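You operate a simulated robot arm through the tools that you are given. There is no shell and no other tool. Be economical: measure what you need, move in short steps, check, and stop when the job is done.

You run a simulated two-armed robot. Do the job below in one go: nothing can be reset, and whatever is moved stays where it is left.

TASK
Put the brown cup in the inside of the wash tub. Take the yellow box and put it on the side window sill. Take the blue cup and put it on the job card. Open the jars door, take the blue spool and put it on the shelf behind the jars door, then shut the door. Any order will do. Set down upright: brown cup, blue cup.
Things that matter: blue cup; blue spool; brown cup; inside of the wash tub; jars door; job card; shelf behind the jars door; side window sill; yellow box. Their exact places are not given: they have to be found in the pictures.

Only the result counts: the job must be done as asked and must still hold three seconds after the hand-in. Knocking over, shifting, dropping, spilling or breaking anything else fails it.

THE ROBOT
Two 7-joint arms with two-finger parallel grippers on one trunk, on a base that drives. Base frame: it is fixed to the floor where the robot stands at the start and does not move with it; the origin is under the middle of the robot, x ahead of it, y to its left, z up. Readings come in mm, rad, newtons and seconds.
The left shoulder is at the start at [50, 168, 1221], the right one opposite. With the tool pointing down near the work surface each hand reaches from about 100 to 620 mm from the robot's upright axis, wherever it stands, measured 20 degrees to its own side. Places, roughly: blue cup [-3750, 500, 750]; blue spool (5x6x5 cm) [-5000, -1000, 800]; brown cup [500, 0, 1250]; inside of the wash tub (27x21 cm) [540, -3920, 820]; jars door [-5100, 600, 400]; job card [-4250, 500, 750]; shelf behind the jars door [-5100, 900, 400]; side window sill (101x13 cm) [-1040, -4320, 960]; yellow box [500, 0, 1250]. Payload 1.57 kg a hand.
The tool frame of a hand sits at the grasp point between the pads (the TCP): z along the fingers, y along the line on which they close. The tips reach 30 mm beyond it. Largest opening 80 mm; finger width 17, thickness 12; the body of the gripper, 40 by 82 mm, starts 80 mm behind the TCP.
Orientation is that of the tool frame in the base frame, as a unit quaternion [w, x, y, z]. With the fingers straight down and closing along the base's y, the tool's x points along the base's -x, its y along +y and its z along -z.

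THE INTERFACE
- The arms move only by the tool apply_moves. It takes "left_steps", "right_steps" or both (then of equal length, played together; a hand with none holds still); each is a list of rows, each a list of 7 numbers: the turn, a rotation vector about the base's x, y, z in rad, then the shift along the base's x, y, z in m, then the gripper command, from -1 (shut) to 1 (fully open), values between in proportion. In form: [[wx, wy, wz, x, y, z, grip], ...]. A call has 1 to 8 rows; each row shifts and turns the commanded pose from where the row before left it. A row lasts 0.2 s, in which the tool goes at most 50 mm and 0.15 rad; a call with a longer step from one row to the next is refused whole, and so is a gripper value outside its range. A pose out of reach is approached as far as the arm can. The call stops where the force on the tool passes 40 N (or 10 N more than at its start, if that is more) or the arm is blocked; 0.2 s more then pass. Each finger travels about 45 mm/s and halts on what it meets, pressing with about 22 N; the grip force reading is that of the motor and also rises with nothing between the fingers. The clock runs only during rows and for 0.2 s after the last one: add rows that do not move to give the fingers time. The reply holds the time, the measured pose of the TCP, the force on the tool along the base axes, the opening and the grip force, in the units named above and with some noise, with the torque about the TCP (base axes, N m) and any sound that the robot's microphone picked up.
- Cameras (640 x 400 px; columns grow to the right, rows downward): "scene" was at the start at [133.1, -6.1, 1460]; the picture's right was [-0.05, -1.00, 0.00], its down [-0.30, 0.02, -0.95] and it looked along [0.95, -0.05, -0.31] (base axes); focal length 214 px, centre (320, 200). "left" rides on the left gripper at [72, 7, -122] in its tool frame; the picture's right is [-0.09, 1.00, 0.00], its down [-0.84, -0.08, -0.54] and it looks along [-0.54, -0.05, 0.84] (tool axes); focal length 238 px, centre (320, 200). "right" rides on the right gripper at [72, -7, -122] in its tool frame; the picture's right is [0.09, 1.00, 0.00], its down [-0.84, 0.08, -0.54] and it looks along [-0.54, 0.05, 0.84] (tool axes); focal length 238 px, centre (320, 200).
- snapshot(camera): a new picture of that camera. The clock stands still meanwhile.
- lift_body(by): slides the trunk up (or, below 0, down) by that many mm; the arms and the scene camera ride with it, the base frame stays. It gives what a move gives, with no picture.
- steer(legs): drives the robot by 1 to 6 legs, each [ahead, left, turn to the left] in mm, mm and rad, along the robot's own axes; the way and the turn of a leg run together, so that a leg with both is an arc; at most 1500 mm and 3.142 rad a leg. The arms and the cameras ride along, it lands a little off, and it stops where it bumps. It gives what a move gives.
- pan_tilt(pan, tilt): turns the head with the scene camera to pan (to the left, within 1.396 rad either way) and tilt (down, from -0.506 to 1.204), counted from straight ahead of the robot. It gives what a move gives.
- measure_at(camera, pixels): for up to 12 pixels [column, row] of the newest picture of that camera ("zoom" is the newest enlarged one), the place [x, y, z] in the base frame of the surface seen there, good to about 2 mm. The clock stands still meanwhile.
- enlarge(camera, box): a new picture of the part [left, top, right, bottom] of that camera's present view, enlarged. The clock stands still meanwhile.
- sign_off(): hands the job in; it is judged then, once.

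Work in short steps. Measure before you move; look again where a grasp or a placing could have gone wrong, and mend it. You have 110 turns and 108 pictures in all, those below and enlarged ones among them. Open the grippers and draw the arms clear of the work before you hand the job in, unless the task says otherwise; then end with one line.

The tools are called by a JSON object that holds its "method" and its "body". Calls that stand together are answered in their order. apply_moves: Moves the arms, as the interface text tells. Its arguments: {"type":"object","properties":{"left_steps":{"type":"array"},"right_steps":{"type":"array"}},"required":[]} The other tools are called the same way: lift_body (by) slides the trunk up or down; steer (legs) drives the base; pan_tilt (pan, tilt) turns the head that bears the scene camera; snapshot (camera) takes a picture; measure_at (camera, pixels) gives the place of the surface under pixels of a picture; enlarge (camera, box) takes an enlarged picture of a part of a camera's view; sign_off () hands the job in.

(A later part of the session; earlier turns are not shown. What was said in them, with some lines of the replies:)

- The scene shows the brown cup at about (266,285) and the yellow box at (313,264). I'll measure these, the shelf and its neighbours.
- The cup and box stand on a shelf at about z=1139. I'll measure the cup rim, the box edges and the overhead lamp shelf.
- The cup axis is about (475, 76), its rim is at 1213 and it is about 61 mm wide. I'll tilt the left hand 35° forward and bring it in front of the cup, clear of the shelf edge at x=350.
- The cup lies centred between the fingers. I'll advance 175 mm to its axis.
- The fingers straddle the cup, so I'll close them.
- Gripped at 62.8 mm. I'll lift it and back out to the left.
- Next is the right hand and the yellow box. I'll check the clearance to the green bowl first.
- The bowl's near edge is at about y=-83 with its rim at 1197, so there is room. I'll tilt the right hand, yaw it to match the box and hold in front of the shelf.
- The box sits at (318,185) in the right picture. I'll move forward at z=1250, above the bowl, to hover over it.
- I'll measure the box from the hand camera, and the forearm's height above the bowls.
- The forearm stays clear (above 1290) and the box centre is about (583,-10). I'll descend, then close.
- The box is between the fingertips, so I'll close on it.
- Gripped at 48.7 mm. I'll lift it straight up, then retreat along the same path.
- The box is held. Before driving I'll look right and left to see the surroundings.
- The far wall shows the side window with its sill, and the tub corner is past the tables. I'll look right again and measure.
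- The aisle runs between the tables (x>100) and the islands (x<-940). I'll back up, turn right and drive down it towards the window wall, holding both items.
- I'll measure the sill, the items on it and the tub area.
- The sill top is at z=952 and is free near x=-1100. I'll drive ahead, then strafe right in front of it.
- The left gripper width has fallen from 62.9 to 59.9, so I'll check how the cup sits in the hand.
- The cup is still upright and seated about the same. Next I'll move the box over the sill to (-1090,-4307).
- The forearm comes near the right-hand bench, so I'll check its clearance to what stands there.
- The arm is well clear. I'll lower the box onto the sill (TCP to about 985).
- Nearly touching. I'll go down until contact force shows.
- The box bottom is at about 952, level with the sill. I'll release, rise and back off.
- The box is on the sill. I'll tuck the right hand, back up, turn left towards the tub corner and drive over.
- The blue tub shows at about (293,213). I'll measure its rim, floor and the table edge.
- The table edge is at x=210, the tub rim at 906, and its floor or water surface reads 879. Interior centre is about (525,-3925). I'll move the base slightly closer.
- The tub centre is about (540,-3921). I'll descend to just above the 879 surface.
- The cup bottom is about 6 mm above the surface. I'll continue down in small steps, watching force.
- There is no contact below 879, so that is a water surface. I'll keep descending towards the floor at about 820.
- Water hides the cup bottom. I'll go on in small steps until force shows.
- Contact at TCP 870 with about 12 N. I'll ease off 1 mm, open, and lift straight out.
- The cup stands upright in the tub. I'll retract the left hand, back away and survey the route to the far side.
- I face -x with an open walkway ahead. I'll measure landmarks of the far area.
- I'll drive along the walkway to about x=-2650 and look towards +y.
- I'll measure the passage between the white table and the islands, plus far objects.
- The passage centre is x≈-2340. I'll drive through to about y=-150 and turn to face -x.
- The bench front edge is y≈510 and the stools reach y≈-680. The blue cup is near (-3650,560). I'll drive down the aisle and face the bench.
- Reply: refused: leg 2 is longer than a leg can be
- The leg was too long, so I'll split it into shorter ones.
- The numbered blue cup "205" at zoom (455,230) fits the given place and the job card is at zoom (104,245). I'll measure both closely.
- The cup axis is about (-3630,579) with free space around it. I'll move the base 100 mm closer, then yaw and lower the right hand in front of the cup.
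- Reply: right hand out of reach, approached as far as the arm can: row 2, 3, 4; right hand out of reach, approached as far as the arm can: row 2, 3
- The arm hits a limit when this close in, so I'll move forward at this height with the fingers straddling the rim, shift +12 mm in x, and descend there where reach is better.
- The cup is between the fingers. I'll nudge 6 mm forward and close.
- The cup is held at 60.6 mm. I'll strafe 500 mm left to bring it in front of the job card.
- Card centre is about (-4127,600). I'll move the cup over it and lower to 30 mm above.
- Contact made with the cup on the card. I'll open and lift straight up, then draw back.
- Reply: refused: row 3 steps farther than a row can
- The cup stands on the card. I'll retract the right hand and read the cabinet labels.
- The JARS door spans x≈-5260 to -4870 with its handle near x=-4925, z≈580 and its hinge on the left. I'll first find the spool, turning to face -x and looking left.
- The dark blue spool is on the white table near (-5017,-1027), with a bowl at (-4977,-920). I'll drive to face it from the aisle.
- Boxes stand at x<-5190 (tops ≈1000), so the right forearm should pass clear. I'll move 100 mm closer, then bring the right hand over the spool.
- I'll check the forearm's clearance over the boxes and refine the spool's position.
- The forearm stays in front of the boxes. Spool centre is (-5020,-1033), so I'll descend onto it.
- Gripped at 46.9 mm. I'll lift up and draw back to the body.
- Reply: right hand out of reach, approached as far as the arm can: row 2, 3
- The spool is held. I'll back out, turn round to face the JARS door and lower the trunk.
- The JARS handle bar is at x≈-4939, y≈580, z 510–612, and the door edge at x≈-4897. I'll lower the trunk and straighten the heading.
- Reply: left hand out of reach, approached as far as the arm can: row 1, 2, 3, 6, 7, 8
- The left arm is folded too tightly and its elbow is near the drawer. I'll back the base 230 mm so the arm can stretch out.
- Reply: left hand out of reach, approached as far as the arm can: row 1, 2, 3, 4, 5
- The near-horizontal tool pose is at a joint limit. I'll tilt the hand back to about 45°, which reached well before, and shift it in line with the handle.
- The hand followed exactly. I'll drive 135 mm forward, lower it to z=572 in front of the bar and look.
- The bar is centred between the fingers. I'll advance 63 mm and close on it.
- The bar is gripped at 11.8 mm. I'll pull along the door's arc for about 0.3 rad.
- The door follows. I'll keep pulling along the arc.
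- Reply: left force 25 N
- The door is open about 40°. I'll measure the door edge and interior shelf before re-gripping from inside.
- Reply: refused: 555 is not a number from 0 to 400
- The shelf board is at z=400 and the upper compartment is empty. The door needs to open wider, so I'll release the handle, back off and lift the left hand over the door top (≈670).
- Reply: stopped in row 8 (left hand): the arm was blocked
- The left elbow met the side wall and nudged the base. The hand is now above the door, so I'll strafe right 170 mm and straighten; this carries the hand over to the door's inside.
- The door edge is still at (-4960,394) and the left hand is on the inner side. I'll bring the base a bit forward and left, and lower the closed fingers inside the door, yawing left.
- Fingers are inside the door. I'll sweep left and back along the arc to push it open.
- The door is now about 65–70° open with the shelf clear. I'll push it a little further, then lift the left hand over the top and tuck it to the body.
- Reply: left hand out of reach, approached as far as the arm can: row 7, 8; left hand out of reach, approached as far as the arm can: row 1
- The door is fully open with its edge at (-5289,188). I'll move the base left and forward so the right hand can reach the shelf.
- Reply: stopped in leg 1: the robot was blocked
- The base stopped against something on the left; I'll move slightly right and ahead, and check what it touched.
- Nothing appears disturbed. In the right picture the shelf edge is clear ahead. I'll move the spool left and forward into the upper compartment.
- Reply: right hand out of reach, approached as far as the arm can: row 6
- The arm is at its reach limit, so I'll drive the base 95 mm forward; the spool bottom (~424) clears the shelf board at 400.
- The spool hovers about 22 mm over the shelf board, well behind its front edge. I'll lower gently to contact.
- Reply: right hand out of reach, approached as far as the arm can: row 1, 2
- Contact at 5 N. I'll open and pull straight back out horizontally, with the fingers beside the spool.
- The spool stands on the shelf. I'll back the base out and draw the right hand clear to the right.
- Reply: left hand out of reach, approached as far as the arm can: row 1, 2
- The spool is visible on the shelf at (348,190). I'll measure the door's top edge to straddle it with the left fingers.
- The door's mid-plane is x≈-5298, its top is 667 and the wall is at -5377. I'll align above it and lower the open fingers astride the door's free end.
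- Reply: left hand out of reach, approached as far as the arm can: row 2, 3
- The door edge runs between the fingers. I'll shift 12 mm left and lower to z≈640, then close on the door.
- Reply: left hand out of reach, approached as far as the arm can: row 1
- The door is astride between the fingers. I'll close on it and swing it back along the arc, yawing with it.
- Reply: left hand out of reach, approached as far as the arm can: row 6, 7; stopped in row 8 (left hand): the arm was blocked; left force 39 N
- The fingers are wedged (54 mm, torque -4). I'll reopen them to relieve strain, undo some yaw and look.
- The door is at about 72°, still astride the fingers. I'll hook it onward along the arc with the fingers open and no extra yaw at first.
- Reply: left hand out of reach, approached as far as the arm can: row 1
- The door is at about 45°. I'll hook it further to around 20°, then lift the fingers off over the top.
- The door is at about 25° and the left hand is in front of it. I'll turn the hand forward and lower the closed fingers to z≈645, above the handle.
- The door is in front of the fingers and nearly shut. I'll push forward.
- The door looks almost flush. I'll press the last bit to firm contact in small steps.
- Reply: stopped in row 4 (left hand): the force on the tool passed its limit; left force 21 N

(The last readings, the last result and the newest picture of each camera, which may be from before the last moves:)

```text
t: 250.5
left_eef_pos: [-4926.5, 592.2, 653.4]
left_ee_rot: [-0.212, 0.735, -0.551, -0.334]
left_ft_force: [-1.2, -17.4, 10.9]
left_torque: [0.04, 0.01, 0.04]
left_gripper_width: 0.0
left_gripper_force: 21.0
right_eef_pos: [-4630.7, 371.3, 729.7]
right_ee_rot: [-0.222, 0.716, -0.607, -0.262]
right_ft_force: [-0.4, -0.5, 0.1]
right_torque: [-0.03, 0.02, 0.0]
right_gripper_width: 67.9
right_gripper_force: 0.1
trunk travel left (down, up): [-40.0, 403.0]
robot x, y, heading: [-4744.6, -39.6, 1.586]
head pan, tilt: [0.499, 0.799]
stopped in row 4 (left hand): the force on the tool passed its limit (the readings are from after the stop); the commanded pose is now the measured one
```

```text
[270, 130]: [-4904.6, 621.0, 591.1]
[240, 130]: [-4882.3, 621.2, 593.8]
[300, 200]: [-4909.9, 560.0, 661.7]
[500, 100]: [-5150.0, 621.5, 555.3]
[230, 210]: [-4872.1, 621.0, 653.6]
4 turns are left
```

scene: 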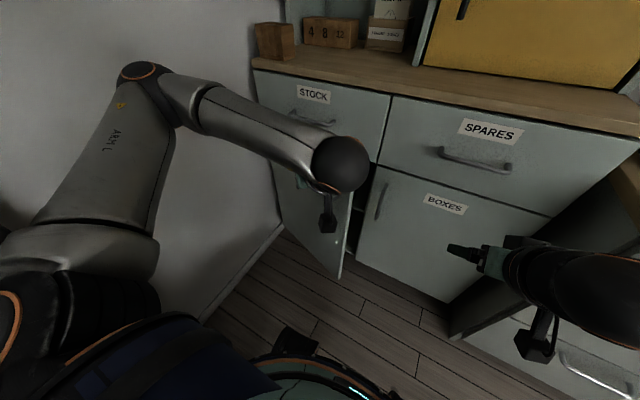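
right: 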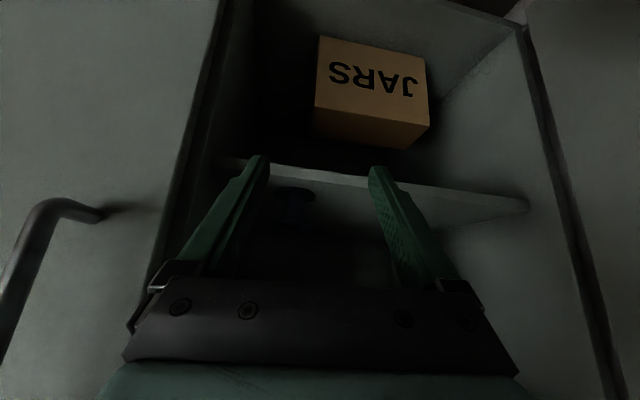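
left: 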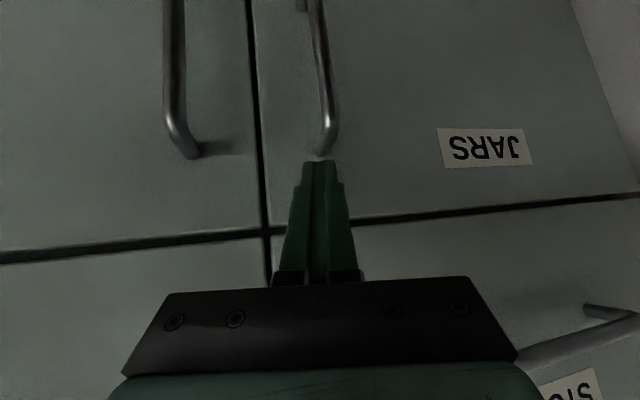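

The JARS door is flush (y≈621, same as BOXES) and firmly pushed. I'll retract the left hand, open both grippers, and take a last look.

{"method": "apply_moves", "body": {"left_steps": [[0, 0, 0, 0, -0.03, 0.0, -1], [0, 0, 0, 0, -0.04, 0.01, -1], [0, 0, 0, 0, -0.04, 0.02, -0.5], [0, 0, 0, 0, -0.04, 0.02, 0.5], [0, 0, 0, 0, -0.035, 0.02, 1], [0, 0, 0, 0, -0.02, 0.02, 1], [0, 0, 0, 0, 0, 0, 1]]}}

{"method": "steer", "body": {"legs": [[-100, 0, 0]]}}

{"method": "snapshot", "body": {"camera": "scene"}}

```text
t: 252.1
left_eef_pos: [-4926.5, 388.3, 741.0]
left_ee_rot: [-0.211, 0.735, -0.552, -0.332]
left_ft_force: [0.9, -1.2, 0.2]
left_torque: [0.0, -0.01, 0.02]
left_gripper_width: 80.0
left_gripper_force: 0.0
right_eef_pos: [-4630.0, 372.8, 728.1]
right_ee_rot: [-0.222, 0.717, -0.608, -0.261]
right_ft_force: [-0.4, 0.6, -0.2]
right_torque: [0.0, -0.03, -0.02]
right_gripper_width: 68.0
right_gripper_force: 0.1
trunk travel left (down, up): [-40.0, 403.0]
robot x, y, heading: [-4743.4, -38.7, 1.579]
head pan, tilt: [0.499, 0.799]
```

```text
t: 253.2
left_eef_pos: [-4925.8, 289.1, 741.7]
left_ee_rot: [-0.21, 0.736, -0.551, -0.332]
left_ft_force: [0.1, 0.2, 0.9]
left_torque: [0.01, 0.0, -0.01]
left_gripper_width: 79.7
left_gripper_force: 0.1
right_eef_pos: [-4629.3, 273.9, 728.6]
right_ee_rot: [-0.221, 0.717, -0.608, -0.26]
right_ft_force: [1.2, -0.6, 0.1]
right_torque: [0.01, -0.02, -0.05]
right_gripper_width: 68.1
right_gripper_force: 0.1
trunk travel left (down, up): [-40.0, 403.0]
robot x, y, heading: [-4744.5, -139.9, 1.586]
head pan, tilt: [0.499, 0.799]
```

```text
4 pictures are left
3 turns are left
```

scene: 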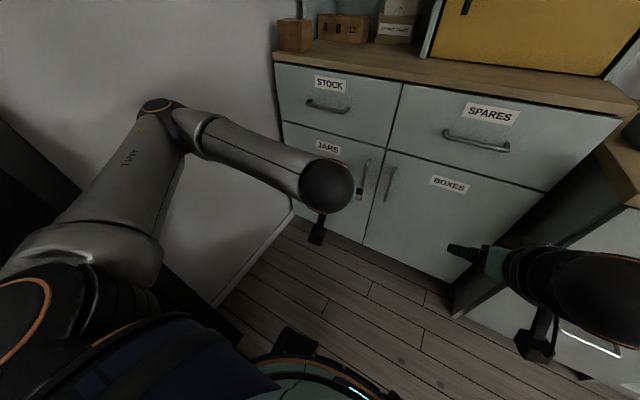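

The JARS door is shut, both hands are empty and clear. I'll hand the job in.

{"method": "sign_off", "body": {}}

```text
The job is handed in.
```

All four parts of the job are done and handed in: the brown cup is upright in the wash tub, the yellow box is on the side window sill, the blue cup is upright on the job card, and the blue spool is on the shelf behind the shut jars door. The base was blocked once near the black panel by the jars cabinet; I saw nothing disturbed there, but did not check the panel closely.
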